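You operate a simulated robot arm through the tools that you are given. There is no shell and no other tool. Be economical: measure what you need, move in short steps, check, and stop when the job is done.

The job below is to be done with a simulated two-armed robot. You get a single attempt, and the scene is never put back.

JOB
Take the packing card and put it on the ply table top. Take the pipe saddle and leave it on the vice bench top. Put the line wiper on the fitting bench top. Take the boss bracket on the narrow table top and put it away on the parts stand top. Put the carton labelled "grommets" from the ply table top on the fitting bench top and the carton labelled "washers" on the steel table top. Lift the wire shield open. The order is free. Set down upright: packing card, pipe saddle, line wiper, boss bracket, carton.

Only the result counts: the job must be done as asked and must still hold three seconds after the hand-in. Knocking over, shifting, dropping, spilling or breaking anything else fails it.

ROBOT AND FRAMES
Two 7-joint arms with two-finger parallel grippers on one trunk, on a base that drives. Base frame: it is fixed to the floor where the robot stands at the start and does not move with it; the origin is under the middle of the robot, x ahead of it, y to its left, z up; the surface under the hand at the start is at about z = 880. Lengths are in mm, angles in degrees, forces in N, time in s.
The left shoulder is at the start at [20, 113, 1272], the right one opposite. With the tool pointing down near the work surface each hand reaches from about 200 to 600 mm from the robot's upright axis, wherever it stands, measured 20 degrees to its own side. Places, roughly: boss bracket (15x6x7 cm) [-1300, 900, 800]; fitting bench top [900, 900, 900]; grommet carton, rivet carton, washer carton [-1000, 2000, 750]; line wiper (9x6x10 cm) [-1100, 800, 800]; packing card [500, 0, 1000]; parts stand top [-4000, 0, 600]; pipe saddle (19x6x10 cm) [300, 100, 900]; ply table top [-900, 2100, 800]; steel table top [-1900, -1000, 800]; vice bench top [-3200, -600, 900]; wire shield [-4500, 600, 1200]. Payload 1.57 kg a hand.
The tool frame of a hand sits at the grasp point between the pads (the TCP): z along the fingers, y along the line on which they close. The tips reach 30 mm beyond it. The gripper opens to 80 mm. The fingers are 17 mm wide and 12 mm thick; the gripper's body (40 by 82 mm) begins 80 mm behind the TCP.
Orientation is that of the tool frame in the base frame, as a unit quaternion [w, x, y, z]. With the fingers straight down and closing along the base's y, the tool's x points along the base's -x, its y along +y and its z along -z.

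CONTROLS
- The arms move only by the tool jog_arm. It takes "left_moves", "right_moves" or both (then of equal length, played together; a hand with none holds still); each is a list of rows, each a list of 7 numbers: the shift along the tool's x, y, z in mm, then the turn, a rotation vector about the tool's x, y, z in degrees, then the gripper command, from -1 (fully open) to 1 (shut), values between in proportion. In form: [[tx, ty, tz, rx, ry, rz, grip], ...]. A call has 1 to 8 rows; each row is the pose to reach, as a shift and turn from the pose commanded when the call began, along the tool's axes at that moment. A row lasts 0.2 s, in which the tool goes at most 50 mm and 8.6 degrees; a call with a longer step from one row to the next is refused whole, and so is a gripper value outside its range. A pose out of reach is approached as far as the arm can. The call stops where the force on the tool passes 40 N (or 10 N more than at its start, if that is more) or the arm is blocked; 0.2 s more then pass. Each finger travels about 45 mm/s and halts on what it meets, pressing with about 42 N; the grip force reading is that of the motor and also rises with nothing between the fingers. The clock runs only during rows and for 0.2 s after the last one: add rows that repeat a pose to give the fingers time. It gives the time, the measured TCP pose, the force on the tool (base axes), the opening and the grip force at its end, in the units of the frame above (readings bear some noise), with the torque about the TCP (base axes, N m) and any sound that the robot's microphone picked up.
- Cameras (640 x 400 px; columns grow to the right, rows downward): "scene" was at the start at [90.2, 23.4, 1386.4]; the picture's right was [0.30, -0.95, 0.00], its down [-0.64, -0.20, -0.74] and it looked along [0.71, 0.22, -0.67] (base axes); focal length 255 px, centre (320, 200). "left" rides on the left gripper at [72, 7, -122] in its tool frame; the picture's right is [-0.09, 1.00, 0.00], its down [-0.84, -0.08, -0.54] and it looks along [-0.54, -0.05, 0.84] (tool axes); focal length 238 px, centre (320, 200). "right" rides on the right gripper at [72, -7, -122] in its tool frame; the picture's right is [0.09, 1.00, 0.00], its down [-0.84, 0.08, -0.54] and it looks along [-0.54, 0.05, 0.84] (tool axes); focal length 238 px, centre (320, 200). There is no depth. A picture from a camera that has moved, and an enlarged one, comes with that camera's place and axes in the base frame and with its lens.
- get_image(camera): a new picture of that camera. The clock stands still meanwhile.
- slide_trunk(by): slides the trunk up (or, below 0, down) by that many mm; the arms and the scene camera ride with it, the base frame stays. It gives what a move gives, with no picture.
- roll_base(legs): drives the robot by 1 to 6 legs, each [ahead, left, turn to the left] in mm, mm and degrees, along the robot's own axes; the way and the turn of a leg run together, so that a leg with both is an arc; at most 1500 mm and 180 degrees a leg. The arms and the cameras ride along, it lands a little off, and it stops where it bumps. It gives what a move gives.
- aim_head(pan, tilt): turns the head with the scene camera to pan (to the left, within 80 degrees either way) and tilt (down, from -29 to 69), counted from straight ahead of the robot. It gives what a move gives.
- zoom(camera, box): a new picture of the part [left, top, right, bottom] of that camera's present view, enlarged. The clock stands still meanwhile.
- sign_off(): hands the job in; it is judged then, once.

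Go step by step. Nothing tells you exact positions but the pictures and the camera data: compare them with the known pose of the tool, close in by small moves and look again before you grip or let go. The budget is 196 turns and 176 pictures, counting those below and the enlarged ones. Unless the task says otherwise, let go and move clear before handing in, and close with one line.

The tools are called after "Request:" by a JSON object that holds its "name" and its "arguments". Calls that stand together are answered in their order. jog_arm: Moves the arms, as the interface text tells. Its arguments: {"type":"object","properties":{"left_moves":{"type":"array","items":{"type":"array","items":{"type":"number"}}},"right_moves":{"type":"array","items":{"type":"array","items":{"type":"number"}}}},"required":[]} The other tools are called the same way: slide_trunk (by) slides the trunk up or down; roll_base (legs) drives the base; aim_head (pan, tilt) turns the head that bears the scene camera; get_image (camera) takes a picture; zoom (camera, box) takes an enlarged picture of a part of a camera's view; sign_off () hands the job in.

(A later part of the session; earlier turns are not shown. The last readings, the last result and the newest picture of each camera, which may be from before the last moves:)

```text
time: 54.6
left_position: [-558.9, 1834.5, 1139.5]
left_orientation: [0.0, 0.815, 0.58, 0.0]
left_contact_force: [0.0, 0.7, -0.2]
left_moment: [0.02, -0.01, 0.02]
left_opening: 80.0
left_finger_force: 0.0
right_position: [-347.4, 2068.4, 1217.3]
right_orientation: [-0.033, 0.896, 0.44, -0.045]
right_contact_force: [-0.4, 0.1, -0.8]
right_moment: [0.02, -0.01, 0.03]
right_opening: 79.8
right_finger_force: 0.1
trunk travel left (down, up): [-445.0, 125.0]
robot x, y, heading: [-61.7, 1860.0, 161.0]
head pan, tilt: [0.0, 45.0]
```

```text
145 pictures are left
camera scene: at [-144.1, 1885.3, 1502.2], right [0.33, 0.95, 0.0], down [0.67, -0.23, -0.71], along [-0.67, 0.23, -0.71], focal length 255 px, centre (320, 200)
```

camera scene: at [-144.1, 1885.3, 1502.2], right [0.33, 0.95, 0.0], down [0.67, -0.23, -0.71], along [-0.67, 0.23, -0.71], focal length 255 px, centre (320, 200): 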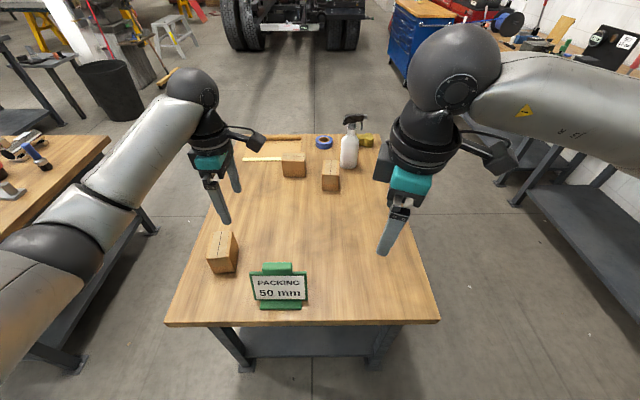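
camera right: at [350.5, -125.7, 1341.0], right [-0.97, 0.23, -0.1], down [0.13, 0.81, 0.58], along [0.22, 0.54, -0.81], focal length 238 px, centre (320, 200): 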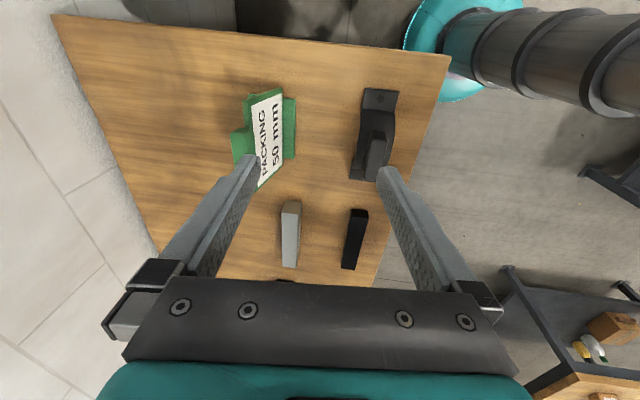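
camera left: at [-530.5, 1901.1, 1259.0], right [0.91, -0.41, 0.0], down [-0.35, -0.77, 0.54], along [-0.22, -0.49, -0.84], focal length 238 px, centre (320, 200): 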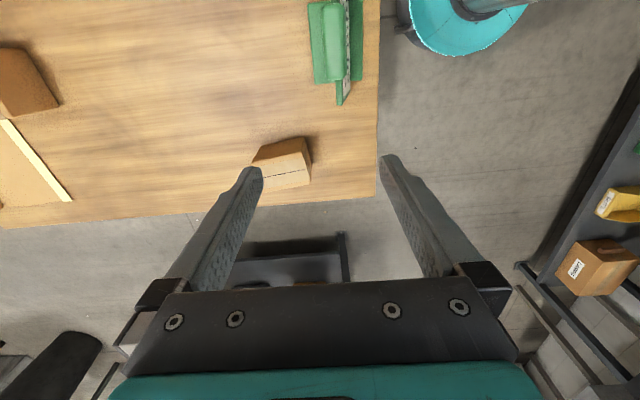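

Card is placed well. I zoom at the cartons for their labels.

Request:
{"name": "zoom", "arguments": {"camera": "scene", "box": [190, 125, 390, 290]}}

Request:
{"name": "zoom", "arguments": {"camera": "left", "box": [220, 110, 380, 230]}}

```text
2.42 times, centred on (290, 208) of scene
camera zoom: at [-144.1, 1885.3, 1502.2], right [0.33, 0.95, 0.0], down [0.67, -0.23, -0.71], along [-0.67, 0.23, -0.71], focal length 618 px, centre (393, 182)
```

zoom: 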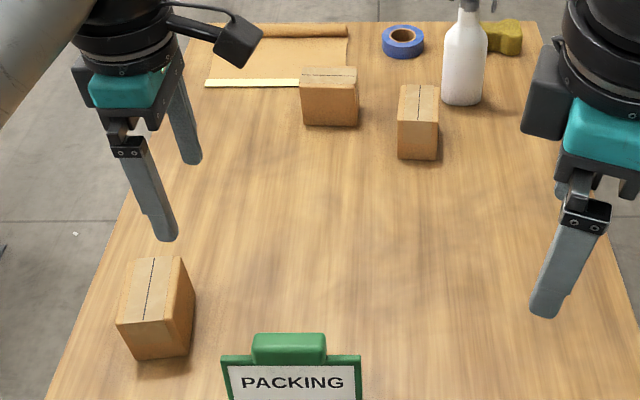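

```text
3.33 times, centred on (300, 170) of left
camera zoom: at [-530.5, 1901.1, 1259.0], right [0.91, -0.41, 0.0], down [-0.35, -0.77, 0.54], along [-0.22, -0.49, -0.84], focal length 794 px, centre (387, 300)
```

zoom: 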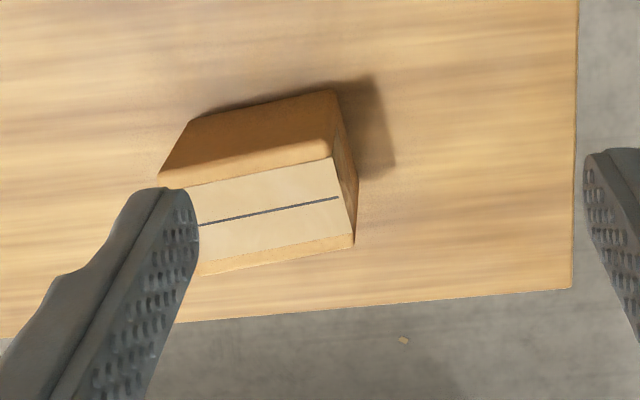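

The cartons' labels face the near (south) side. I'll straighten the right hand and move it aside, then drive to the table's corner to read the labels.

Request:
{"name": "jog_arm", "arguments": {"right_moves": [[0, 0, 0, 0, 0, 8.5, -1], [0, 0, 0, 0, 0, 17, -1], [20, 8, 0, 0, 0, 25.5, -1], [45, 16, 0, 0, 0, 34, -1], [70, 24, 0, 0, 0, 42.5, -1], [95, 32, 0, 0, 0, 51, -1], [120, 40, 0, 0, 0, 59.5, -1], [145, 48, 0, 0, 0, 68, -1]]}}

Request:
{"name": "roll_base", "arguments": {"legs": [[0, 680, 0], [0, 0, -50]]}}

Request:
{"name": "aim_head", "arguments": {"pan": 8, "tilt": 40}}

Request:
{"name": "get_image", "arguments": {"camera": "scene"}}

```text
time: 56.4
left_position: [-560.3, 1836.3, 1136.9]
left_orientation: [0.0, 0.815, 0.58, 0.0]
left_contact_force: [-0.7, -0.1, -0.2]
left_moment: [0.01, -0.01, 0.01]
left_opening: 79.9
left_finger_force: 0.0
right_position: [-231.9, 2162.5, 1206.0]
right_orientation: [0.001, 0.989, -0.137, -0.056]
right_contact_force: [-0.6, 0.3, 0.5]
right_moment: [-0.02, 0.03, -0.01]
right_opening: 80.0
right_finger_force: 0.1
right hand out of reach, approached as far as the arm can: row 8
trunk travel left (down, up): [-445.0, 125.0]
robot x, y, heading: [-57.5, 1859.3, 161.1]
head pan, tilt: [0.0, 45.0]
```

```text
time: 62.4
left_position: [-619.4, 1588.3, 1136.7]
left_orientation: [0.0, 0.983, 0.182, 0.0]
left_contact_force: [-0.3, 0.6, 0.9]
left_moment: [-0.02, -0.01, -0.02]
left_opening: 80.0
left_finger_force: 0.0
right_position: [-158.6, 1546.0, 1206.0]
right_orientation: [-0.023, 0.839, -0.542, -0.049]
right_contact_force: [0.3, 0.3, -0.3]
right_moment: [0.0, -0.02, 0.02]
right_opening: 80.0
right_finger_force: 0.1
trunk travel left (down, up): [-445.0, 125.0]
robot x, y, heading: [-279.7, 1215.8, 111.4]
head pan, tilt: [0.0, 45.0]
```

```text
time: 63.1
left_position: [-620.4, 1587.5, 1135.8]
left_orientation: [0.0, 0.983, 0.182, 0.001]
left_contact_force: [0.0, -0.3, 0.7]
left_moment: [0.03, -0.03, -0.02]
left_opening: 80.0
left_finger_force: 0.1
right_position: [-156.8, 1546.6, 1205.4]
right_orientation: [-0.024, 0.839, -0.541, -0.049]
right_contact_force: [-0.9, 0.8, 0.3]
right_moment: [0.0, 0.0, 0.02]
right_opening: 80.4
right_finger_force: 0.1
trunk travel left (down, up): [-445.0, 125.0]
robot x, y, heading: [-278.9, 1218.3, 110.9]
head pan, tilt: [8.0, 40.0]
```

```text
142 pictures are left
camera scene: at [-323.8, 1300.0, 1509.4], right [0.88, 0.48, 0.0], down [0.31, -0.56, -0.77], along [-0.37, 0.67, -0.64], focal length 255 px, centre (320, 200)
```

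scene: 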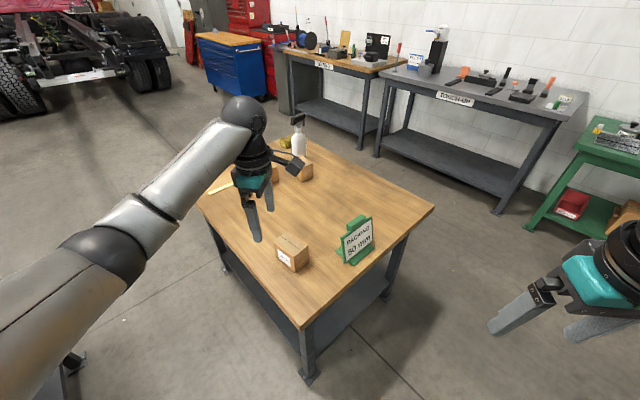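

Request:
{"name": "zoom", "arguments": {"camera": "scene", "box": [250, 220, 330, 280]}}

Request:
{"name": "zoom", "arguments": {"camera": "scene", "box": [250, 140, 330, 200]}}

```text
6.67 times, centred on (290, 250) of scene
camera zoom: at [-323.8, 1300.0, 1509.4], right [0.88, 0.48, 0.0], down [0.31, -0.56, -0.77], along [-0.37, 0.67, -0.64], focal length 1700 px, centre (520, -133)
```

zoom: 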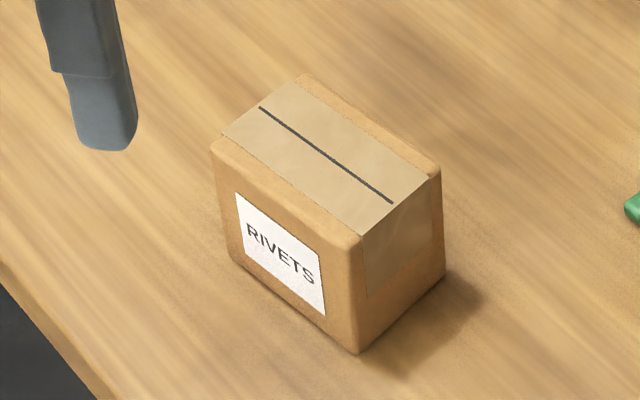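

```text
6.67 times, centred on (290, 170) of scene
camera zoom: at [-323.8, 1300.0, 1509.4], right [0.88, 0.48, 0.0], down [0.31, -0.56, -0.77], along [-0.37, 0.67, -0.64], focal length 1700 px, centre (520, 400)
```

zoom: 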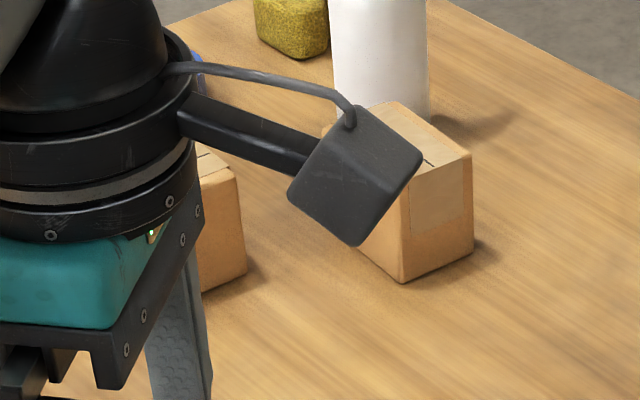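

That nearest carton is "rivets" – the decoy, to be left alone. The other two lie at about [-1023, 2066] and [-906, 2191]; I move along the near edge (between the tables) to read and reach them.

Request:
{"name": "roll_base", "arguments": {"legs": [[0, 0, -40], [-15, 800, 0]]}}

Request:
{"name": "aim_head", "arguments": {"pan": 0, "tilt": 45}}

Request:
{"name": "get_image", "arguments": {"camera": "scene"}}

Request:
{"name": "get_image", "arguments": {"camera": "left"}}

```text
time: 69.2
left_position: [-1059.9, 1963.3, 1137.8]
left_orientation: [0.0, 0.987, -0.164, 0.001]
left_contact_force: [0.4, -1.3, -0.1]
left_moment: [-0.03, 0.03, 0.01]
left_opening: 79.9
left_finger_force: 0.0
right_position: [-732.9, 1636.7, 1205.3]
right_orientation: [0.04, -0.604, 0.795, 0.038]
right_contact_force: [-0.4, -1.2, -0.7]
right_moment: [-0.01, -0.02, 0.02]
right_opening: 80.1
right_finger_force: 0.0
trunk travel left (down, up): [-445.0, 125.0]
robot x, y, heading: [-1035.7, 1462.8, 71.1]
head pan, tilt: [8.0, 40.0]
```

```text
time: 69.9
left_position: [-1059.1, 1962.1, 1137.6]
left_orientation: [-0.001, 0.987, -0.163, 0.0]
left_contact_force: [-0.1, 0.7, 0.4]
left_moment: [0.04, 0.04, 0.02]
left_opening: 79.9
left_finger_force: 0.0
right_position: [-731.9, 1636.1, 1205.4]
right_orientation: [0.039, -0.605, 0.795, 0.038]
right_contact_force: [0.8, 0.7, -0.5]
right_moment: [0.02, 0.01, -0.01]
right_opening: 80.0
right_finger_force: 0.1
trunk travel left (down, up): [-445.0, 125.0]
robot x, y, heading: [-1034.1, 1461.1, 71.2]
head pan, tilt: [0.0, 45.0]
```

```text
139 pictures are left
camera scene: at [-1005.7, 1546.0, 1502.2], right [0.95, -0.32, 0.0], down [-0.23, -0.67, -0.71], along [0.23, 0.67, -0.71], focal length 255 px, centre (320, 200)
```

scene: 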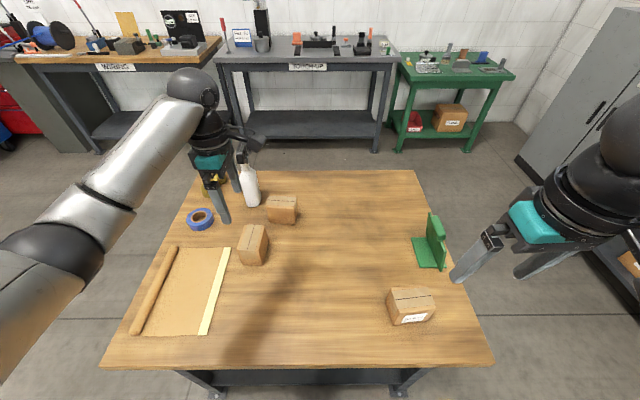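

```text
138 pictures are left
camera left: at [-994.7, 1934.0, 1258.8], right [-0.41, -0.91, 0.0], down [-0.77, 0.34, 0.54], along [-0.49, 0.22, -0.84], focal length 238 px, centre (320, 200)
```

left: 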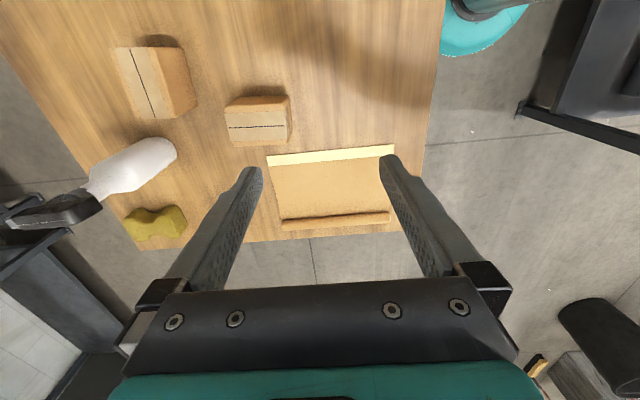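

Request:
{"name": "zoom", "arguments": {"camera": "scene", "box": [220, 180, 320, 280]}}

Request:
{"name": "zoom", "arguments": {"camera": "left", "box": [100, 20, 320, 170]}}

```text
4.00 times, centred on (270, 230) of scene
camera zoom: at [-1005.7, 1546.0, 1502.2], right [0.95, -0.32, 0.0], down [-0.23, -0.67, -0.71], along [0.23, 0.67, -0.71], focal length 1020 px, centre (520, 80)
```

zoom: 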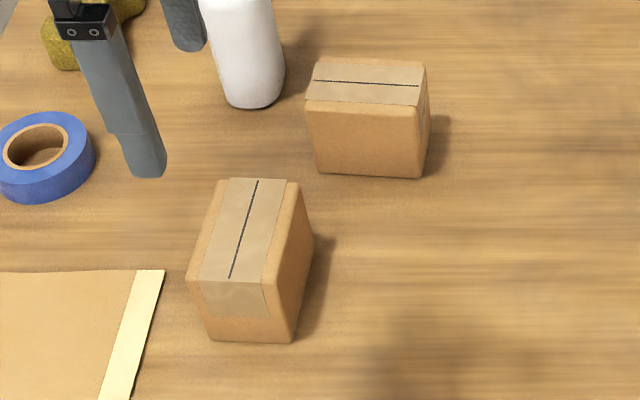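

```text
2.67 times, centred on (210, 95) of left
camera zoom: at [-994.7, 1934.0, 1258.8], right [-0.41, -0.91, 0.0], down [-0.77, 0.34, 0.54], along [-0.49, 0.22, -0.84], focal length 636 px, centre (613, 480)
```

zoom: 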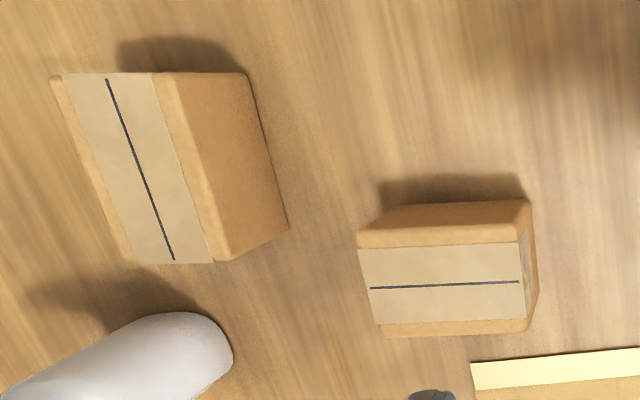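

No label on the sides I can see; both cartons must be moved anyway, so I take the nearer one (A) with the left hand and read its label afterwards. I close up 40 mm and turn the left hand to close across its 70 mm width.

Request:
{"name": "roll_base", "arguments": {"legs": [[38, 0, 0]]}}

Request:
{"name": "jog_arm", "arguments": {"left_moves": [[0, 0, 0, 0, 0, 8.5, -1], [0, 0, 0, 0, 0, 17, -1], [-10, -10, 0, 0, 0, 25.5, -1], [-20, -20, 0, 0, 0, 34, -1], [-30, -30, 0, 0, 0, 42.5, -1], [-38, -34, 0, 0, 0, 51, -1], [-38, -34, 0, 0, 0, 59.5, -1], [-38, -34, 0, 0, 0, 68, -1]]}}

Request:
{"name": "jog_arm", "arguments": {"left_moves": [[0, 0, 0, 0, 0, 8, -1], [0, 0, 0, 0, 0, 16, -1], [0, 0, 0, 0, 0, 19, -1], [0, 0, 0, 0, 0, 19, -1]]}}

Request:
{"name": "get_image", "arguments": {"camera": "left"}}

Request:
{"name": "get_image", "arguments": {"camera": "scene"}}

```text
time: 70.8
left_position: [-1046.5, 2000.9, 1136.4]
left_orientation: [0.001, 0.987, -0.163, 0.0]
left_contact_force: [0.3, -0.2, -0.3]
left_moment: [-0.02, 0.03, 0.02]
left_opening: 80.0
left_finger_force: 0.2
right_position: [-718.5, 1673.9, 1203.7]
right_orientation: [0.038, -0.605, 0.795, 0.038]
right_contact_force: [-0.9, -0.2, 0.3]
right_moment: [-0.03, 0.01, -0.01]
right_opening: 79.9
right_finger_force: 0.2
trunk travel left (down, up): [-445.0, 125.0]
robot x, y, heading: [-1021.5, 1497.8, 71.5]
head pan, tilt: [0.0, 45.0]
```

```text
time: 72.6
left_position: [-1072.3, 2044.5, 1137.0]
left_orientation: [0.001, 0.726, -0.688, 0.0]
left_contact_force: [-0.7, -0.4, -1.0]
left_moment: [0.0, -0.01, -0.01]
left_opening: 80.0
left_finger_force: 0.0
right_position: [-719.5, 1672.4, 1205.8]
right_orientation: [0.039, -0.605, 0.795, 0.038]
right_contact_force: [0.8, -0.4, -0.2]
right_moment: [0.04, 0.01, 0.02]
right_opening: 79.8
right_finger_force: 0.0
trunk travel left (down, up): [-445.0, 125.0]
robot x, y, heading: [-1023.9, 1496.8, 71.3]
head pan, tilt: [0.0, 45.0]
```

```text
time: 73.6
left_position: [-1073.6, 2044.2, 1137.7]
left_orientation: [0.0, -0.602, 0.799, 0.0]
left_contact_force: [-0.4, 0.6, -0.4]
left_moment: [-0.01, -0.01, 0.02]
left_opening: 79.9
left_finger_force: 0.0
right_position: [-719.6, 1671.5, 1205.1]
right_orientation: [0.039, -0.604, 0.795, 0.039]
right_contact_force: [-0.4, 0.0, 0.2]
right_moment: [0.0, 0.0, -0.06]
right_opening: 79.8
right_finger_force: 0.1
trunk travel left (down, up): [-445.0, 125.0]
robot x, y, heading: [-1023.8, 1497.0, 71.3]
head pan, tilt: [0.0, 45.0]
```

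```text
135 pictures are left
camera left: at [-1099.3, 1976.7, 1258.7], right [-0.93, 0.36, 0.0], down [0.3, 0.78, 0.54], along [0.2, 0.51, -0.84], focal length 238 px, centre (320, 200)
```

left: 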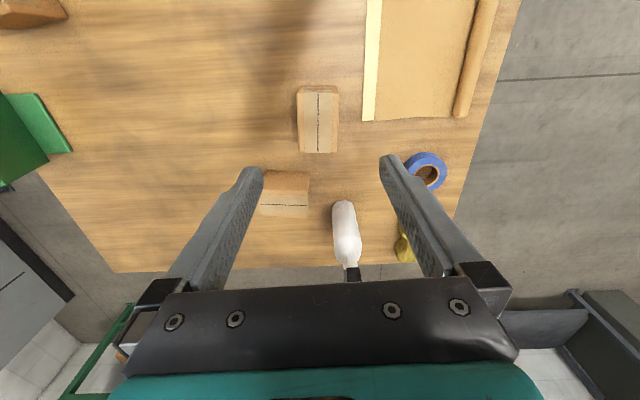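

```text
134 pictures are left
camera scene: at [-993.4, 1582.0, 1502.2], right [0.95, -0.32, 0.0], down [-0.23, -0.67, -0.71], along [0.23, 0.67, -0.71], focal length 255 px, centre (320, 200)
```

scene: 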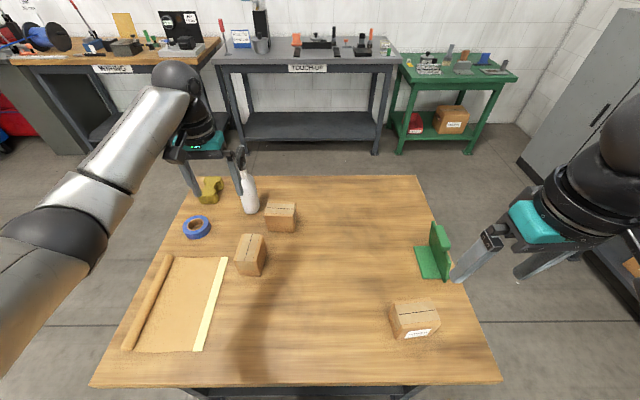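

Carton A's tape line points about 68°, so a small turn is needed. I come down over it to a hover, tips still above it.

Request:
{"name": "jog_arm", "arguments": {"left_moves": [[-10, -2, 44, 0, 0, 2, -1], [-20, -5, 88, 0, 0, 4, -1], [-31, -7, 132, 0, 0, 6, -1], [-41, -10, 177, 0, 0, 6, -1], [-41, -10, 177, 0, 0, 6, -1]]}}

Request:
{"name": "get_image", "arguments": {"camera": "left"}}

Request:
{"name": "zoom", "arguments": {"camera": "scene", "box": [180, 150, 340, 290]}}

```text
time: 74.8
left_position: [-1056.1, 2074.5, 964.4]
left_orientation: [0.0, -0.56, 0.829, 0.0]
left_contact_force: [0.0, 0.6, 0.0]
left_moment: [-0.02, -0.03, 0.04]
left_opening: 79.8
left_finger_force: 0.0
left hand out of reach, approached as far as the arm can: row 4, 5
right_position: [-720.0, 1671.8, 1205.9]
right_orientation: [0.039, -0.604, 0.795, 0.039]
right_contact_force: [-0.3, 0.0, -0.5]
right_moment: [0.01, -0.01, 0.02]
right_opening: 79.7
right_finger_force: 0.0
trunk travel left (down, up): [-445.0, 125.0]
robot x, y, heading: [-1020.7, 1497.2, 71.4]
head pan, tilt: [0.0, 45.0]
```

```text
133 pictures are left
camera left: at [-1089.1, 2010.5, 1084.6], right [-0.89, 0.46, 0.0], down [0.38, 0.75, 0.54], along [0.25, 0.48, -0.84], focal length 238 px, centre (320, 200)
```

left: 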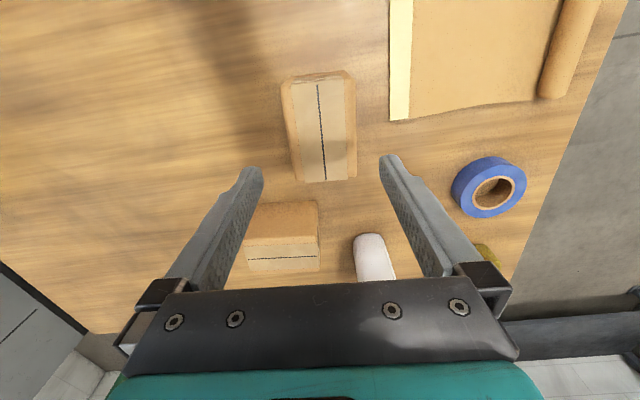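

```text
2.86 times, centred on (260, 220) of scene
camera zoom: at [-993.9, 1582.0, 1502.2], right [0.95, -0.32, 0.0], down [-0.23, -0.67, -0.71], along [0.23, 0.67, -0.71], focal length 728 px, centre (491, 143)
```

zoom: 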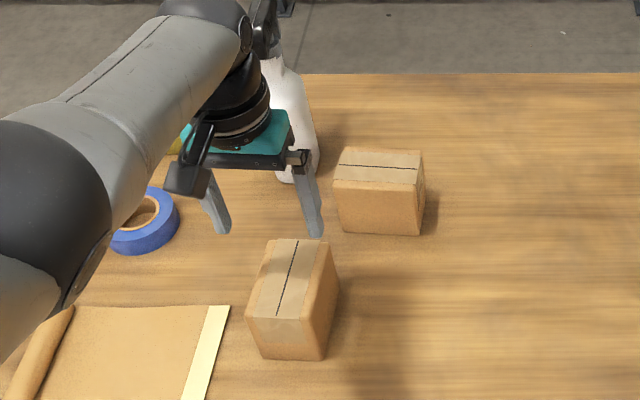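

Aligned well laterally; top of the carton ≈ z 842. The reach is marginal with the trunk high, so I lower the trunk 70 mm and check again.

Request:
{"name": "slide_trunk", "arguments": {"by": -70}}

Request:
{"name": "jog_arm", "arguments": {"left_moves": [[-2, 0, 0, 0, 0, 1, -1], [-4, 0, 0, 0, 0, 1.5, -1], [-4, 0, 0, 0, 0, 1.5, -1]]}}

Request:
{"name": "get_image", "arguments": {"camera": "left"}}

```text
time: 75.9
left_position: [-1055.7, 2074.8, 893.9]
left_orientation: [0.0, -0.56, 0.828, 0.0]
left_contact_force: [0.1, -0.3, -0.3]
left_moment: [0.02, -0.01, -0.03]
left_opening: 80.0
left_finger_force: 0.1
right_position: [-719.4, 1671.1, 1137.2]
right_orientation: [0.039, -0.604, 0.795, 0.039]
right_contact_force: [0.1, 0.1, 1.1]
right_moment: [0.0, 0.01, -0.03]
right_opening: 80.0
right_finger_force: 0.0
trunk travel left (down, up): [-375.0, 195.0]
robot x, y, heading: [-1022.5, 1498.1, 71.1]
head pan, tilt: [0.0, 45.0]
```

```text
time: 76.7
left_position: [-1053.1, 2076.3, 894.4]
left_orientation: [0.001, -0.549, 0.836, 0.0]
left_contact_force: [-0.1, 0.2, 0.4]
left_moment: [0.01, 0.01, 0.0]
left_opening: 80.2
left_finger_force: 0.0
right_position: [-719.2, 1671.4, 1136.9]
right_orientation: [0.039, -0.603, 0.796, 0.037]
right_contact_force: [-0.9, 0.6, 0.2]
right_moment: [0.01, 0.02, 0.0]
right_opening: 79.8
right_finger_force: 0.1
trunk travel left (down, up): [-375.0, 195.0]
robot x, y, heading: [-1022.5, 1497.9, 71.3]
head pan, tilt: [0.0, 45.0]
```

```text
131 pictures are left
camera left: at [-1089.5, 2013.1, 1015.5], right [-0.88, 0.48, 0.0], down [0.4, 0.74, 0.54], along [0.26, 0.48, -0.84], focal length 238 px, centre (320, 200)
```

left: 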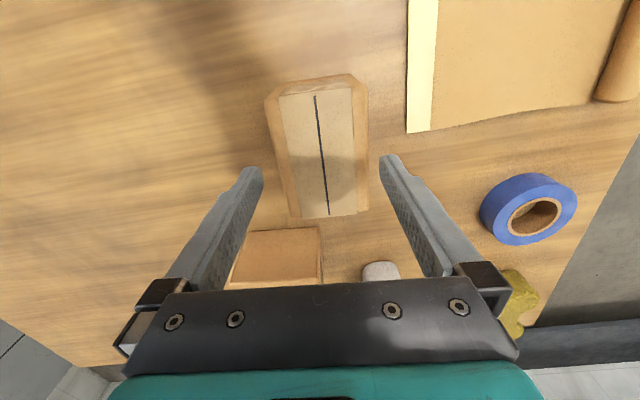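

A 3–7 mm correction puts me on its centre line; apply it and look again before straddling.

Request:
{"name": "jog_arm", "arguments": {"left_moves": [[-3, 2, 4, 0, 0, -0.5, -1], [-7, 3.5, 10, 0, 0, -1, -1], [-7, 3.5, 10, 0, 0, -1, -1]]}}

Request:
{"name": "get_image", "arguments": {"camera": "left"}}

Request:
{"name": "zoom", "arguments": {"camera": "scene", "box": [190, 180, 310, 280]}}

```text
time: 77.5
left_position: [-1058.3, 2074.5, 888.4]
left_orientation: [0.0, -0.557, 0.831, 0.0]
left_contact_force: [-0.2, -0.3, -0.5]
left_moment: [0.0, 0.02, 0.02]
left_opening: 79.9
left_finger_force: 0.1
left hand out of reach, approached as far as the arm can: row 1, 2, 3
right_position: [-719.5, 1671.7, 1135.6]
right_orientation: [0.038, -0.604, 0.795, 0.039]
right_contact_force: [-0.1, -0.2, -0.1]
right_moment: [-0.01, 0.02, -0.03]
right_opening: 80.0
right_finger_force: 0.1
trunk travel left (down, up): [-375.0, 195.0]
robot x, y, heading: [-1022.2, 1493.4, 71.5]
head pan, tilt: [0.0, 45.0]
```

```text
130 pictures are left
camera left: at [-1092.5, 2010.3, 1008.6], right [-0.89, 0.46, 0.0], down [0.39, 0.74, 0.54], along [0.25, 0.48, -0.84], focal length 238 px, centre (320, 200)
```

left: 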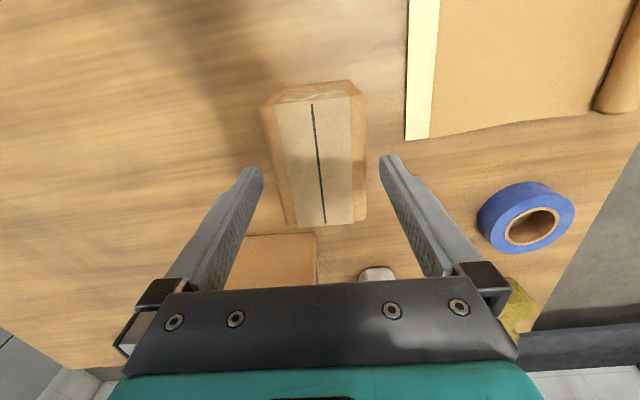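

```text
4.00 times, centred on (250, 230) of scene
camera zoom: at [-993.9, 1581.9, 1432.2], right [0.95, -0.32, 0.0], down [-0.23, -0.67, -0.71], along [0.23, 0.67, -0.71], focal length 1020 px, centre (600, 80)
```

zoom: 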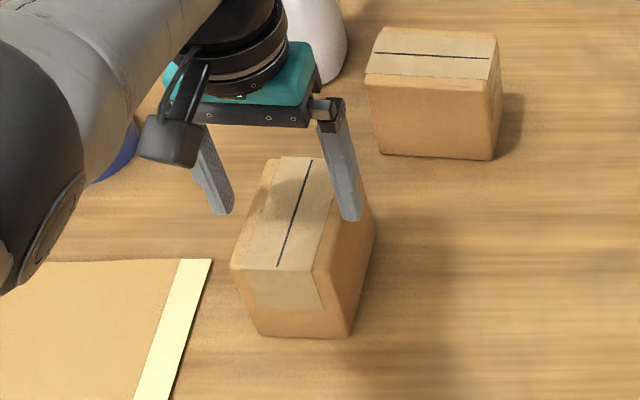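

The reach is at its limit with the shoulder this high. I raise the hand 200 mm and lower the trunk 200 mm, so the arm works nearer shoulder height.

Request:
{"name": "jog_arm", "arguments": {"left_moves": [[0, 0, -50, 0, 0, 0, -1], [0, 0, -100, 0, 0, 0, -1], [0, 0, -150, 0, 0, 0, -1], [0, 0, -190, 0, 0, 0, -1], [0, 0, -190, 0, 0, 0, -1]], "right_moves": [[0, 0, -20, 0, 0, 0, -1], [0, 0, -40, 0, 0, 0, -1], [0, 0, -60, 0, 0, 0, -1], [0, 0, -80, 0, 0, 0, -1], [0, 0, -80, 0, 0, 0, -1]]}}

Request:
{"name": "slide_trunk", "arguments": {"by": -190}}

Request:
{"name": "get_image", "arguments": {"camera": "left"}}

```text
time: 78.7
left_position: [-1055.9, 2074.6, 1078.5]
left_orientation: [-0.001, -0.557, 0.83, 0.0]
left_contact_force: [-0.3, 0.6, -0.3]
left_moment: [-0.04, -0.01, 0.02]
left_opening: 80.3
left_finger_force: 0.1
right_position: [-721.6, 1662.3, 1215.1]
right_orientation: [0.039, -0.605, 0.794, 0.038]
right_contact_force: [-0.4, -0.7, 0.0]
right_moment: [0.02, -0.01, 0.02]
right_opening: 80.2
right_finger_force: 0.1
trunk travel left (down, up): [-375.0, 195.0]
robot x, y, heading: [-1020.8, 1496.7, 71.2]
head pan, tilt: [0.0, 45.0]
```

```text
time: 80.7
left_position: [-1056.2, 2073.9, 888.7]
left_orientation: [0.001, -0.557, 0.831, 0.001]
left_contact_force: [-0.5, -0.4, 0.3]
left_moment: [0.02, 0.01, 0.02]
left_opening: 80.3
left_finger_force: 0.1
right_position: [-720.6, 1663.7, 1024.7]
right_orientation: [0.038, -0.604, 0.795, 0.038]
right_contact_force: [-0.4, 0.6, 0.5]
right_moment: [0.04, 0.02, -0.02]
right_opening: 79.8
right_finger_force: 0.1
trunk travel left (down, up): [-185.0, 385.0]
robot x, y, heading: [-1025.4, 1500.3, 71.2]
head pan, tilt: [0.0, 45.0]
```

```text
128 pictures are left
camera left: at [-1090.8, 2010.8, 1009.5], right [-0.89, 0.46, 0.0], down [0.39, 0.74, 0.54], along [0.25, 0.48, -0.84], focal length 238 px, centre (320, 200)
```

left: 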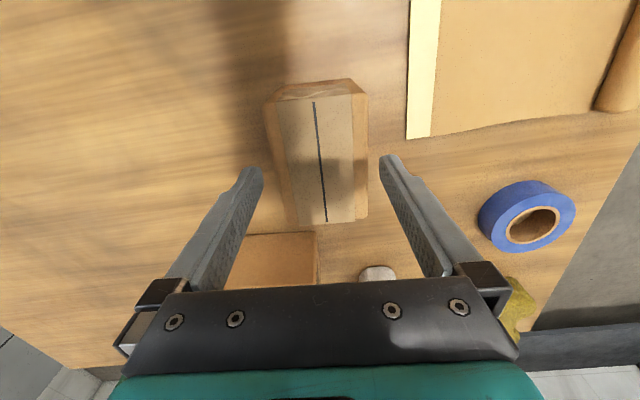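

The carton is centred within 2 mm and parallel. I descend around it.

Request:
{"name": "jog_arm", "arguments": {"left_moves": [[-8, 1.5, 0, 0, 0, 0, -1], [-8, 1.5, 20, 0, 0, 0, -1], [-8, 1.5, 45, 0, 0, 0, -1], [-8, 1.5, 78, 0, 0, 0, -1], [-8, 1.5, 78, 0, 0, 0, -1]]}}

Request:
{"name": "get_image", "arguments": {"camera": "left"}}

```text
time: 81.9
left_position: [-1054.6, 2082.9, 809.6]
left_orientation: [0.0, -0.557, 0.83, 0.0]
left_contact_force: [-0.3, 0.1, -1.2]
left_moment: [0.02, 0.01, 0.0]
left_opening: 80.1
left_finger_force: 0.2
right_position: [-722.1, 1662.9, 1024.8]
right_orientation: [0.039, -0.605, 0.794, 0.038]
right_contact_force: [0.4, 0.2, -0.8]
right_moment: [0.0, 0.0, -0.02]
right_opening: 79.9
right_finger_force: 0.0
trunk travel left (down, up): [-185.0, 385.0]
robot x, y, heading: [-1022.6, 1499.8, 71.0]
head pan, tilt: [0.0, 45.0]
```

```text
127 pictures are left
camera left: at [-1089.1, 2018.9, 930.9], right [-0.89, 0.46, 0.0], down [0.39, 0.74, 0.54], along [0.25, 0.48, -0.84], focal length 238 px, centre (320, 200)
```

left: 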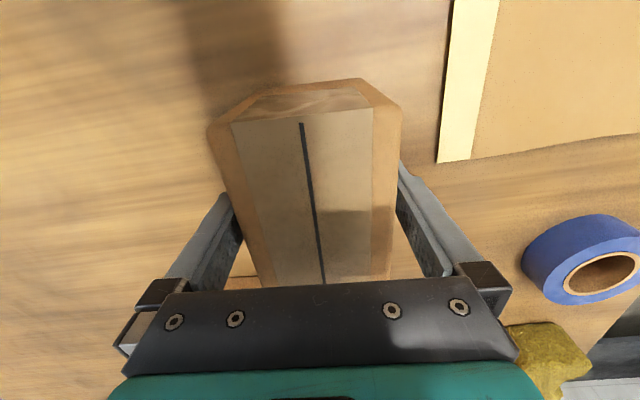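

Straddled without contact. Close and lift.

Request:
{"name": "jog_arm", "arguments": {"left_moves": [[0, 0, 0, 0, 0, 0, 1], [0, 0, 0, 0, 0, 0, 1], [0, 0, 0, 0, 0, 0, 1], [0, 0, 0, 0, 0, 0, 1]]}}

Request:
{"name": "jog_arm", "arguments": {"left_moves": [[0, 0, -20, 0, 0, 0, 1], [0, 0, -60, 0, 0, 0, 1], [0, 0, -100, 0, 0, 0, 1], [0, 0, -150, 0, 0, 0, 1], [0, 0, -200, 0, 0, 0, 1], [0, 0, -250, 0, 0, 0, 1]]}}

Request:
{"name": "get_image", "arguments": {"camera": "scene"}}

```text
time: 82.9
left_position: [-1054.3, 2083.0, 810.0]
left_orientation: [0.0, -0.557, 0.831, 0.0]
left_contact_force: [2.3, -0.4, 0.1]
left_moment: [0.11, -0.15, -0.07]
left_opening: 70.0
left_finger_force: 41.3
right_position: [-721.2, 1663.4, 1024.9]
right_orientation: [0.038, -0.605, 0.795, 0.039]
right_contact_force: [0.8, 0.0, -1.3]
right_moment: [-0.05, -0.02, -0.01]
right_opening: 80.0
right_finger_force: 0.0
trunk travel left (down, up): [-185.0, 385.0]
robot x, y, heading: [-1024.7, 1500.9, 71.2]
head pan, tilt: [0.0, 45.0]
```

```text
time: 84.3
left_position: [-1054.4, 2082.2, 1059.8]
left_orientation: [-0.001, -0.558, 0.83, 0.0]
left_contact_force: [0.9, 0.1, -5.4]
left_moment: [0.02, -0.01, -0.02]
left_opening: 69.9
left_finger_force: 41.5
right_position: [-721.1, 1663.1, 1024.8]
right_orientation: [0.039, -0.604, 0.795, 0.038]
right_contact_force: [0.2, 0.0, 0.4]
right_moment: [0.03, 0.0, -0.01]
right_opening: 79.9
right_finger_force: 0.2
trunk travel left (down, up): [-185.0, 385.0]
robot x, y, heading: [-1023.9, 1495.2, 71.2]
head pan, tilt: [0.0, 45.0]
```

```text
126 pictures are left
camera scene: at [-993.2, 1581.8, 1242.2], right [0.95, -0.32, 0.0], down [-0.23, -0.67, -0.71], along [0.23, 0.67, -0.71], focal length 255 px, centre (320, 200)
```

scene: 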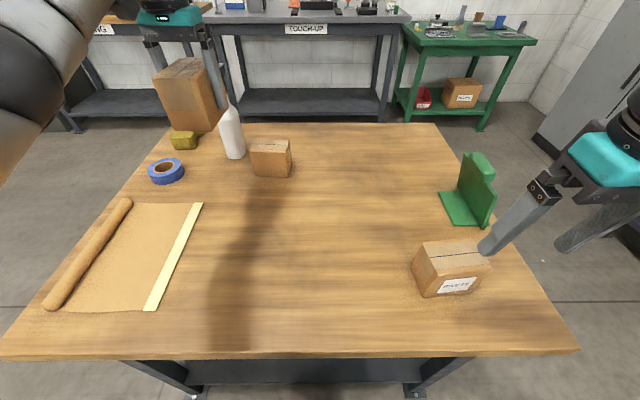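

Carton A is lifted (70 mm wide). I pull it in and turn it so its west face shows toward my head camera.

Request:
{"name": "jog_arm", "arguments": {"left_moves": [[20, 0, -20, 0, 0, -8.5, 1], [40, 0, -40, 0, 0, -17, 1], [60, 0, -50, 0, 0, -25.5, 1], [80, 0, -50, 0, 0, -34, 1], [100, 0, -50, 0, 0, -42.5, 1], [120, 0, -50, 0, 0, -51, 1], [140, 0, -50, 0, 0, -59.5, 1], [150, 0, -50, 0, 0, -68, 1]]}}

Request:
{"name": "aim_head", "arguments": {"pan": 20, "tilt": 35}}

Request:
{"name": "get_image", "arguments": {"camera": "scene"}}

```text
time: 86.1
left_position: [-1111.3, 1943.8, 1110.1]
left_orientation: [0.0, 0.927, -0.376, 0.0]
left_contact_force: [0.0, -0.3, -4.1]
left_moment: [0.04, 0.02, -0.02]
left_opening: 70.0
left_finger_force: 42.3
right_position: [-722.0, 1663.5, 1024.2]
right_orientation: [0.039, -0.605, 0.795, 0.038]
right_contact_force: [-0.6, 0.0, 0.1]
right_moment: [-0.01, -0.02, -0.02]
right_opening: 79.9
right_finger_force: 0.0
trunk travel left (down, up): [-185.0, 385.0]
robot x, y, heading: [-1024.7, 1499.0, 71.1]
head pan, tilt: [0.0, 45.0]
```

```text
time: 87.0
left_position: [-1112.0, 1944.4, 1109.9]
left_orientation: [0.0, 0.926, -0.378, 0.0]
left_contact_force: [0.3, -0.1, -4.7]
left_moment: [0.0, 0.04, -0.01]
left_opening: 69.8
left_finger_force: 41.1
right_position: [-722.5, 1663.2, 1025.4]
right_orientation: [0.038, -0.605, 0.795, 0.038]
right_contact_force: [-0.1, -0.2, -0.2]
right_moment: [0.01, -0.01, 0.0]
right_opening: 80.1
right_finger_force: 0.0
trunk travel left (down, up): [-185.0, 385.0]
robot x, y, heading: [-1024.2, 1498.3, 71.2]
head pan, tilt: [20.0, 35.0]
```

```text
125 pictures are left
camera scene: at [-1021.4, 1593.4, 1256.9], right [1.0, 0.02, 0.0], down [0.01, -0.57, -0.82], along [-0.02, 0.82, -0.57], focal length 255 px, centre (320, 200)
```

scene: 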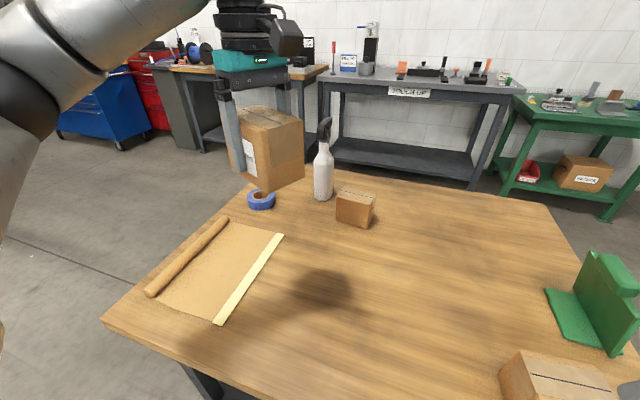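

Request:
{"name": "zoom", "arguments": {"camera": "scene", "box": [210, 90, 310, 200]}}

```text
3.64 times, centred on (260, 145) of scene
camera zoom: at [-1021.4, 1593.4, 1256.9], right [1.0, 0.02, 0.0], down [0.01, -0.57, -0.82], along [-0.02, 0.82, -0.57], focal length 927 px, centre (538, 400)
```

zoom: 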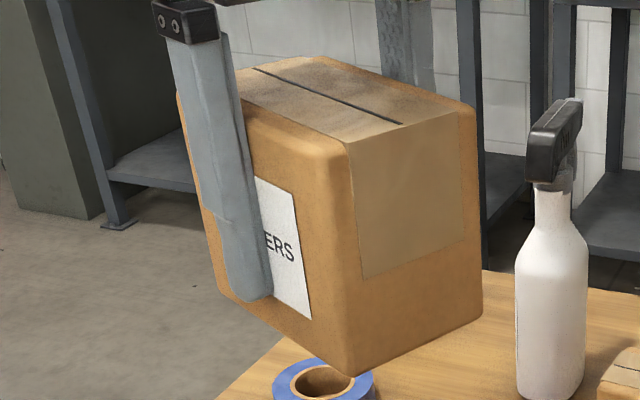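

Label reads "…ERS": carton A is washers, so carton B holds the grommets. B is best reached from the north side, so I raise the trunk and go round the west end.

Request:
{"name": "slide_trunk", "arguments": {"by": 130}}

Request:
{"name": "roll_base", "arguments": {"legs": [[0, 840, 0]]}}

Request:
{"name": "aim_head", "arguments": {"pan": 0, "tilt": 30}}

Request:
{"name": "get_image", "arguments": {"camera": "scene"}}

```text
time: 88.5
left_position: [-1112.4, 1943.6, 1239.5]
left_orientation: [0.0, 0.926, -0.377, 0.0]
left_contact_force: [0.1, 0.4, -3.7]
left_moment: [0.04, -0.02, -0.01]
left_opening: 69.8
left_finger_force: 42.1
right_position: [-721.7, 1664.0, 1154.4]
right_orientation: [0.039, -0.605, 0.795, 0.039]
right_contact_force: [-0.5, -0.4, 0.0]
right_moment: [0.0, -0.01, 0.01]
right_opening: 80.0
right_finger_force: 0.0
trunk travel left (down, up): [-315.0, 255.0]
robot x, y, heading: [-1022.1, 1497.3, 71.2]
head pan, tilt: [20.0, 35.0]
```

```text
time: 93.0
left_position: [-1910.5, 2216.6, 1241.1]
left_orientation: [0.0, 0.926, -0.378, 0.0]
left_contact_force: [0.0, -0.2, -5.0]
left_moment: [-0.03, -0.03, 0.02]
left_opening: 70.0
left_finger_force: 42.1
right_position: [-1520.3, 1936.7, 1153.5]
right_orientation: [0.038, -0.604, 0.795, 0.039]
right_contact_force: [0.2, -0.6, 0.1]
right_moment: [0.04, -0.02, 0.01]
right_opening: 79.8
right_finger_force: 0.1
trunk travel left (down, up): [-315.0, 255.0]
robot x, y, heading: [-1818.9, 1770.9, 71.2]
head pan, tilt: [20.0, 35.0]
```

```text
time: 93.9
left_position: [-1910.6, 2216.4, 1239.3]
left_orientation: [0.001, 0.926, -0.378, 0.001]
left_contact_force: [0.1, 1.1, -4.6]
left_moment: [-0.03, 0.03, 0.0]
left_opening: 70.0
left_finger_force: 42.4
right_position: [-1520.0, 1936.1, 1154.8]
right_orientation: [0.039, -0.604, 0.795, 0.038]
right_contact_force: [0.3, 0.1, -0.4]
right_moment: [-0.02, 0.02, -0.02]
right_opening: 80.0
right_finger_force: 0.1
trunk travel left (down, up): [-315.0, 255.0]
robot x, y, heading: [-1821.8, 1768.7, 71.1]
head pan, tilt: [0.0, 30.0]
```

```text
123 pictures are left
camera scene: at [-1789.3, 1863.7, 1394.7], right [0.95, -0.32, 0.0], down [-0.16, -0.47, -0.87], along [0.28, 0.82, -0.5], focal length 255 px, centre (320, 200)
```

scene: 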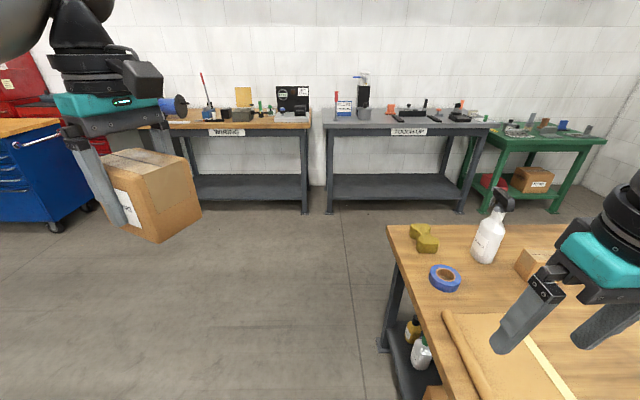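

The way is free. I drive north past the table, turn round and line up facing carton B from the north side.

Request:
{"name": "roll_base", "arguments": {"legs": [[1225, 0, 0], [0, 0, 180], [0, 875, 0]]}}

Request:
{"name": "aim_head", "arguments": {"pan": 0, "tilt": 45}}

Request:
{"name": "get_image", "arguments": {"camera": "scene"}}

```text
time: 111.6
left_position: [-523.7, 2188.4, 1240.0]
left_orientation: [0.0, 0.383, 0.924, 0.0]
left_contact_force: [0.6, -0.9, -5.0]
left_moment: [0.02, 0.01, -0.01]
left_opening: 70.0
left_finger_force: 42.1
right_position: [-908.5, 2473.5, 1155.3]
right_orientation: [0.038, 0.798, 0.6, -0.039]
right_contact_force: [-0.1, 0.9, 0.1]
right_moment: [0.01, -0.02, 0.01]
right_opening: 79.9
right_finger_force: 0.0
trunk travel left (down, up): [-315.0, 255.0]
robot x, y, heading: [-605.9, 2635.8, -109.4]
head pan, tilt: [0.0, 30.0]
```

```text
time: 112.3
left_position: [-522.5, 2188.5, 1240.0]
left_orientation: [0.001, 0.382, 0.924, 0.001]
left_contact_force: [-0.5, 0.8, -4.5]
left_moment: [-0.01, 0.02, 0.0]
left_opening: 69.8
left_finger_force: 42.3
right_position: [-910.3, 2473.3, 1153.4]
right_orientation: [0.039, 0.798, 0.601, -0.039]
right_contact_force: [-0.1, -0.8, -0.3]
right_moment: [0.0, 0.0, -0.01]
right_opening: 79.9
right_finger_force: 0.1
trunk travel left (down, up): [-315.0, 255.0]
robot x, y, heading: [-607.6, 2636.5, -109.4]
head pan, tilt: [0.0, 45.0]
```

```text
122 pictures are left
camera scene: at [-636.4, 2548.8, 1372.2], right [-0.94, 0.33, 0.0], down [0.23, 0.67, -0.71], along [-0.24, -0.67, -0.71], focal length 255 px, centre (320, 200)
```

scene: 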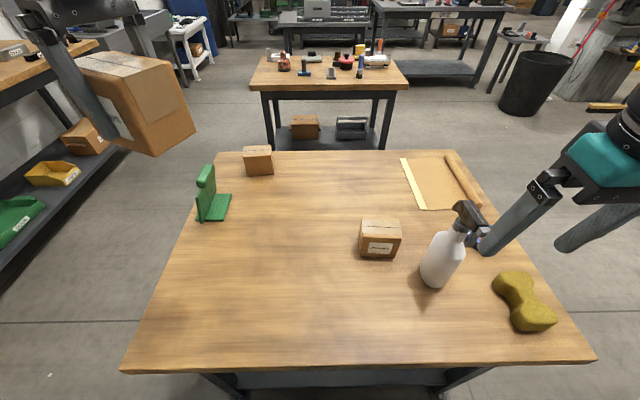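

B's "GROMMETS"-side label faces me; B is 518 mm ahead and 160 mm to the right. I straighten the right hand and bring it forward, then rotate it 90° to close across B's narrow side.

Request:
{"name": "zoom", "arguments": {"camera": "scene", "box": [340, 200, 480, 300]}}

Request:
{"name": "jog_arm", "arguments": {"right_moves": [[-36, 14, 10, 0, 2, 0, -1], [-72, 28, 20, 0, 4, 0, -1], [-108, 42, 30, 0, 6, 0, -1], [-140, 56, 40, 0, 6.2, 0, -1], [-165, 70, 40, 0, 6.2, 0, -1]]}}

Request:
{"name": "jog_arm", "arguments": {"right_moves": [[0, 0, 0, 0, 0, 8.5, -1], [0, 0, 0, 0, 0, 17, -1], [0, 0, 0, 0, 0, 25.5, -1], [0, 0, 0, 0, 0, 34, -1], [0, 0, 0, 0, 0, 42.5, -1], [0, 0, 0, 0, 0, 51, -1], [0, 0, 0, 0, 0, 59.5, -1], [0, 0, 0, 0, 0, 68, -1]]}}

Request:
{"name": "get_image", "arguments": {"camera": "right"}}

```text
4.00 times, centred on (410, 250) of scene
camera zoom: at [-636.4, 2548.8, 1372.2], right [-0.94, 0.33, 0.0], down [0.23, 0.67, -0.71], along [-0.24, -0.67, -0.71], focal length 1020 px, centre (-40, 0)
```

zoom: 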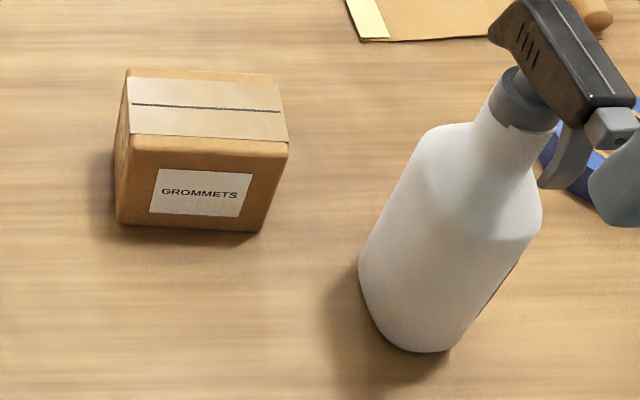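

```text
time: 113.5
left_position: [-522.3, 2188.3, 1240.2]
left_orientation: [0.001, 0.382, 0.924, 0.001]
left_contact_force: [0.2, 0.0, -4.9]
left_moment: [0.03, 0.0, -0.01]
left_opening: 69.9
left_finger_force: 42.0
right_position: [-887.5, 2292.5, 1133.9]
right_orientation: [0.005, 0.799, 0.602, 0.003]
right_contact_force: [-0.6, -0.2, -1.4]
right_moment: [-0.01, 0.05, -0.01]
right_opening: 80.1
right_finger_force: 0.0
trunk travel left (down, up): [-315.0, 255.0]
robot x, y, heading: [-606.0, 2638.3, -109.5]
head pan, tilt: [0.0, 45.0]
```

```text
time: 115.3
left_position: [-523.4, 2189.8, 1239.6]
left_orientation: [0.0, 0.382, 0.924, 0.001]
left_contact_force: [0.6, 0.5, -5.8]
left_moment: [0.0, -0.01, 0.01]
left_opening: 70.1
left_finger_force: 42.1
right_position: [-888.9, 2292.3, 1133.2]
right_orientation: [0.002, 0.999, 0.05, 0.005]
right_contact_force: [0.3, 0.0, -0.7]
right_moment: [-0.06, 0.01, 0.0]
right_opening: 80.1
right_finger_force: 0.0
trunk travel left (down, up): [-315.0, 255.0]
robot x, y, heading: [-602.3, 2637.5, -109.2]
head pan, tilt: [0.0, 45.0]
```

```text
120 pictures are left
camera right: at [-819.6, 2305.7, 1256.6], right [0.19, -0.98, 0.01], down [-0.83, -0.16, 0.53], along [-0.52, -0.11, -0.85], focal length 238 px, centre (320, 200)
```

right: 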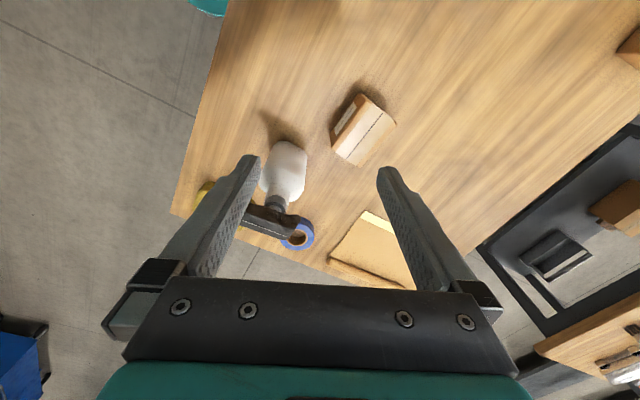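

B is confirmed "GROMMETS" at about [-930, 2200], tape line heading 160°. I line the right hand up above it, clear of the spray bottle, then lower to hover.

Request:
{"name": "jog_arm", "arguments": {"right_moves": [[-17, 29, 0, 0, 0, 8.5, -1], [-34, 58, 0, 0, 0, 17, -1], [-50, 87, 0, 0, 0, 25.5, -1], [-50, 87, 45, 0, 0, 25.5, -1], [-50, 87, 90, 0, 0, 25.5, -1], [-50, 87, 135, 0, 0, 25.5, -1], [-50, 87, 170, 0, 0, 25.5, -1], [-50, 87, 170, 0, 0, 25.5, -1]]}}

Request:
{"name": "get_image", "arguments": {"camera": "right"}}

Request:
{"name": "get_image", "arguments": {"camera": "scene"}}

```text
time: 117.2
left_position: [-523.2, 2189.1, 1239.6]
left_orientation: [0.001, 0.383, 0.924, 0.001]
left_contact_force: [0.2, -0.6, -4.4]
left_moment: [-0.03, 0.0, -0.02]
left_opening: 70.0
left_finger_force: 41.8
right_position: [-929.4, 2199.2, 962.0]
right_orientation: [0.001, 0.985, -0.17, 0.007]
right_contact_force: [-0.4, -0.1, 0.2]
right_moment: [-0.05, 0.01, -0.02]
right_opening: 80.0
right_finger_force: 0.2
trunk travel left (down, up): [-315.0, 255.0]
robot x, y, heading: [-608.5, 2633.3, -109.5]
head pan, tilt: [0.0, 45.0]
```

```text
119 pictures are left
camera right: at [-859.6, 2181.6, 1085.2], right [-0.25, -0.97, 0.0], down [-0.82, 0.21, 0.53], along [-0.51, 0.13, -0.85], focal length 238 px, centre (320, 200)
```

right: 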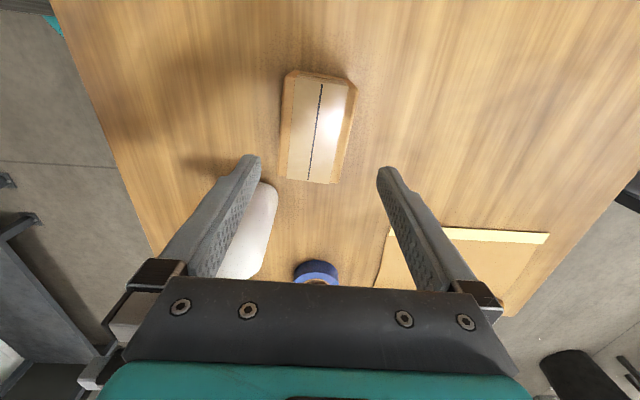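

```text
118 pictures are left
camera scene: at [-636.4, 2548.9, 1372.2], right [-0.94, 0.33, 0.0], down [0.24, 0.67, -0.71], along [-0.24, -0.67, -0.71], focal length 255 px, centre (320, 200)
```

scene: 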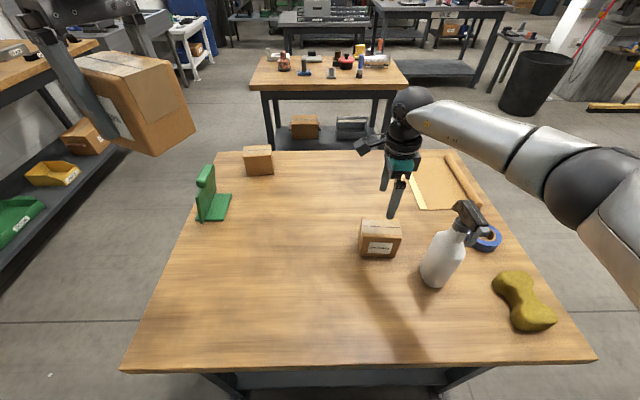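

Request:
{"name": "jog_arm", "arguments": {"right_moves": [[-1, -3, 30, 0, 0, 1.5, -1], [-2, -6, 65, 0, 0, 2.5, -1], [-2, -6, 70, 0, 0, 2.5, -1]]}}

Request:
{"name": "get_image", "arguments": {"camera": "right"}}

```text
time: 118.0
left_position: [-522.5, 2188.9, 1239.0]
left_orientation: [0.001, 0.382, 0.924, 0.0]
left_contact_force: [-0.8, 0.1, -5.2]
left_moment: [0.01, -0.01, 0.01]
left_opening: 69.9
left_finger_force: 42.2
right_position: [-925.7, 2206.0, 891.9]
right_orientation: [0.001, 0.981, -0.192, 0.007]
right_contact_force: [-0.2, -0.9, -0.4]
right_moment: [-0.03, -0.02, 0.01]
right_opening: 80.2
right_finger_force: 0.1
trunk travel left (down, up): [-315.0, 255.0]
robot x, y, heading: [-607.5, 2637.5, -109.5]
head pan, tilt: [0.0, 45.0]
```

```text
117 pictures are left
camera right: at [-859.0, 2184.2, 1015.6], right [-0.29, -0.96, 0.0], down [-0.81, 0.24, 0.53], along [-0.51, 0.15, -0.85], focal length 238 px, centre (320, 200)
```

right: 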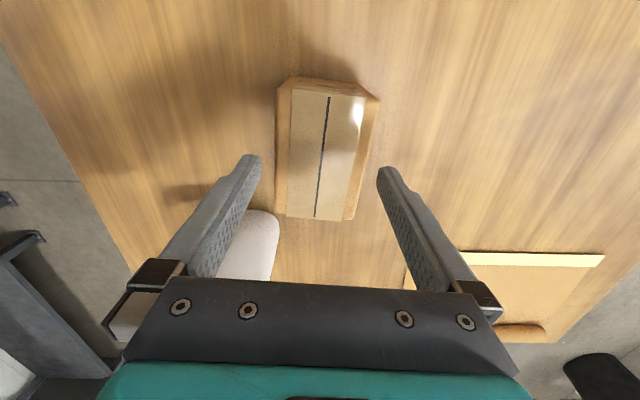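

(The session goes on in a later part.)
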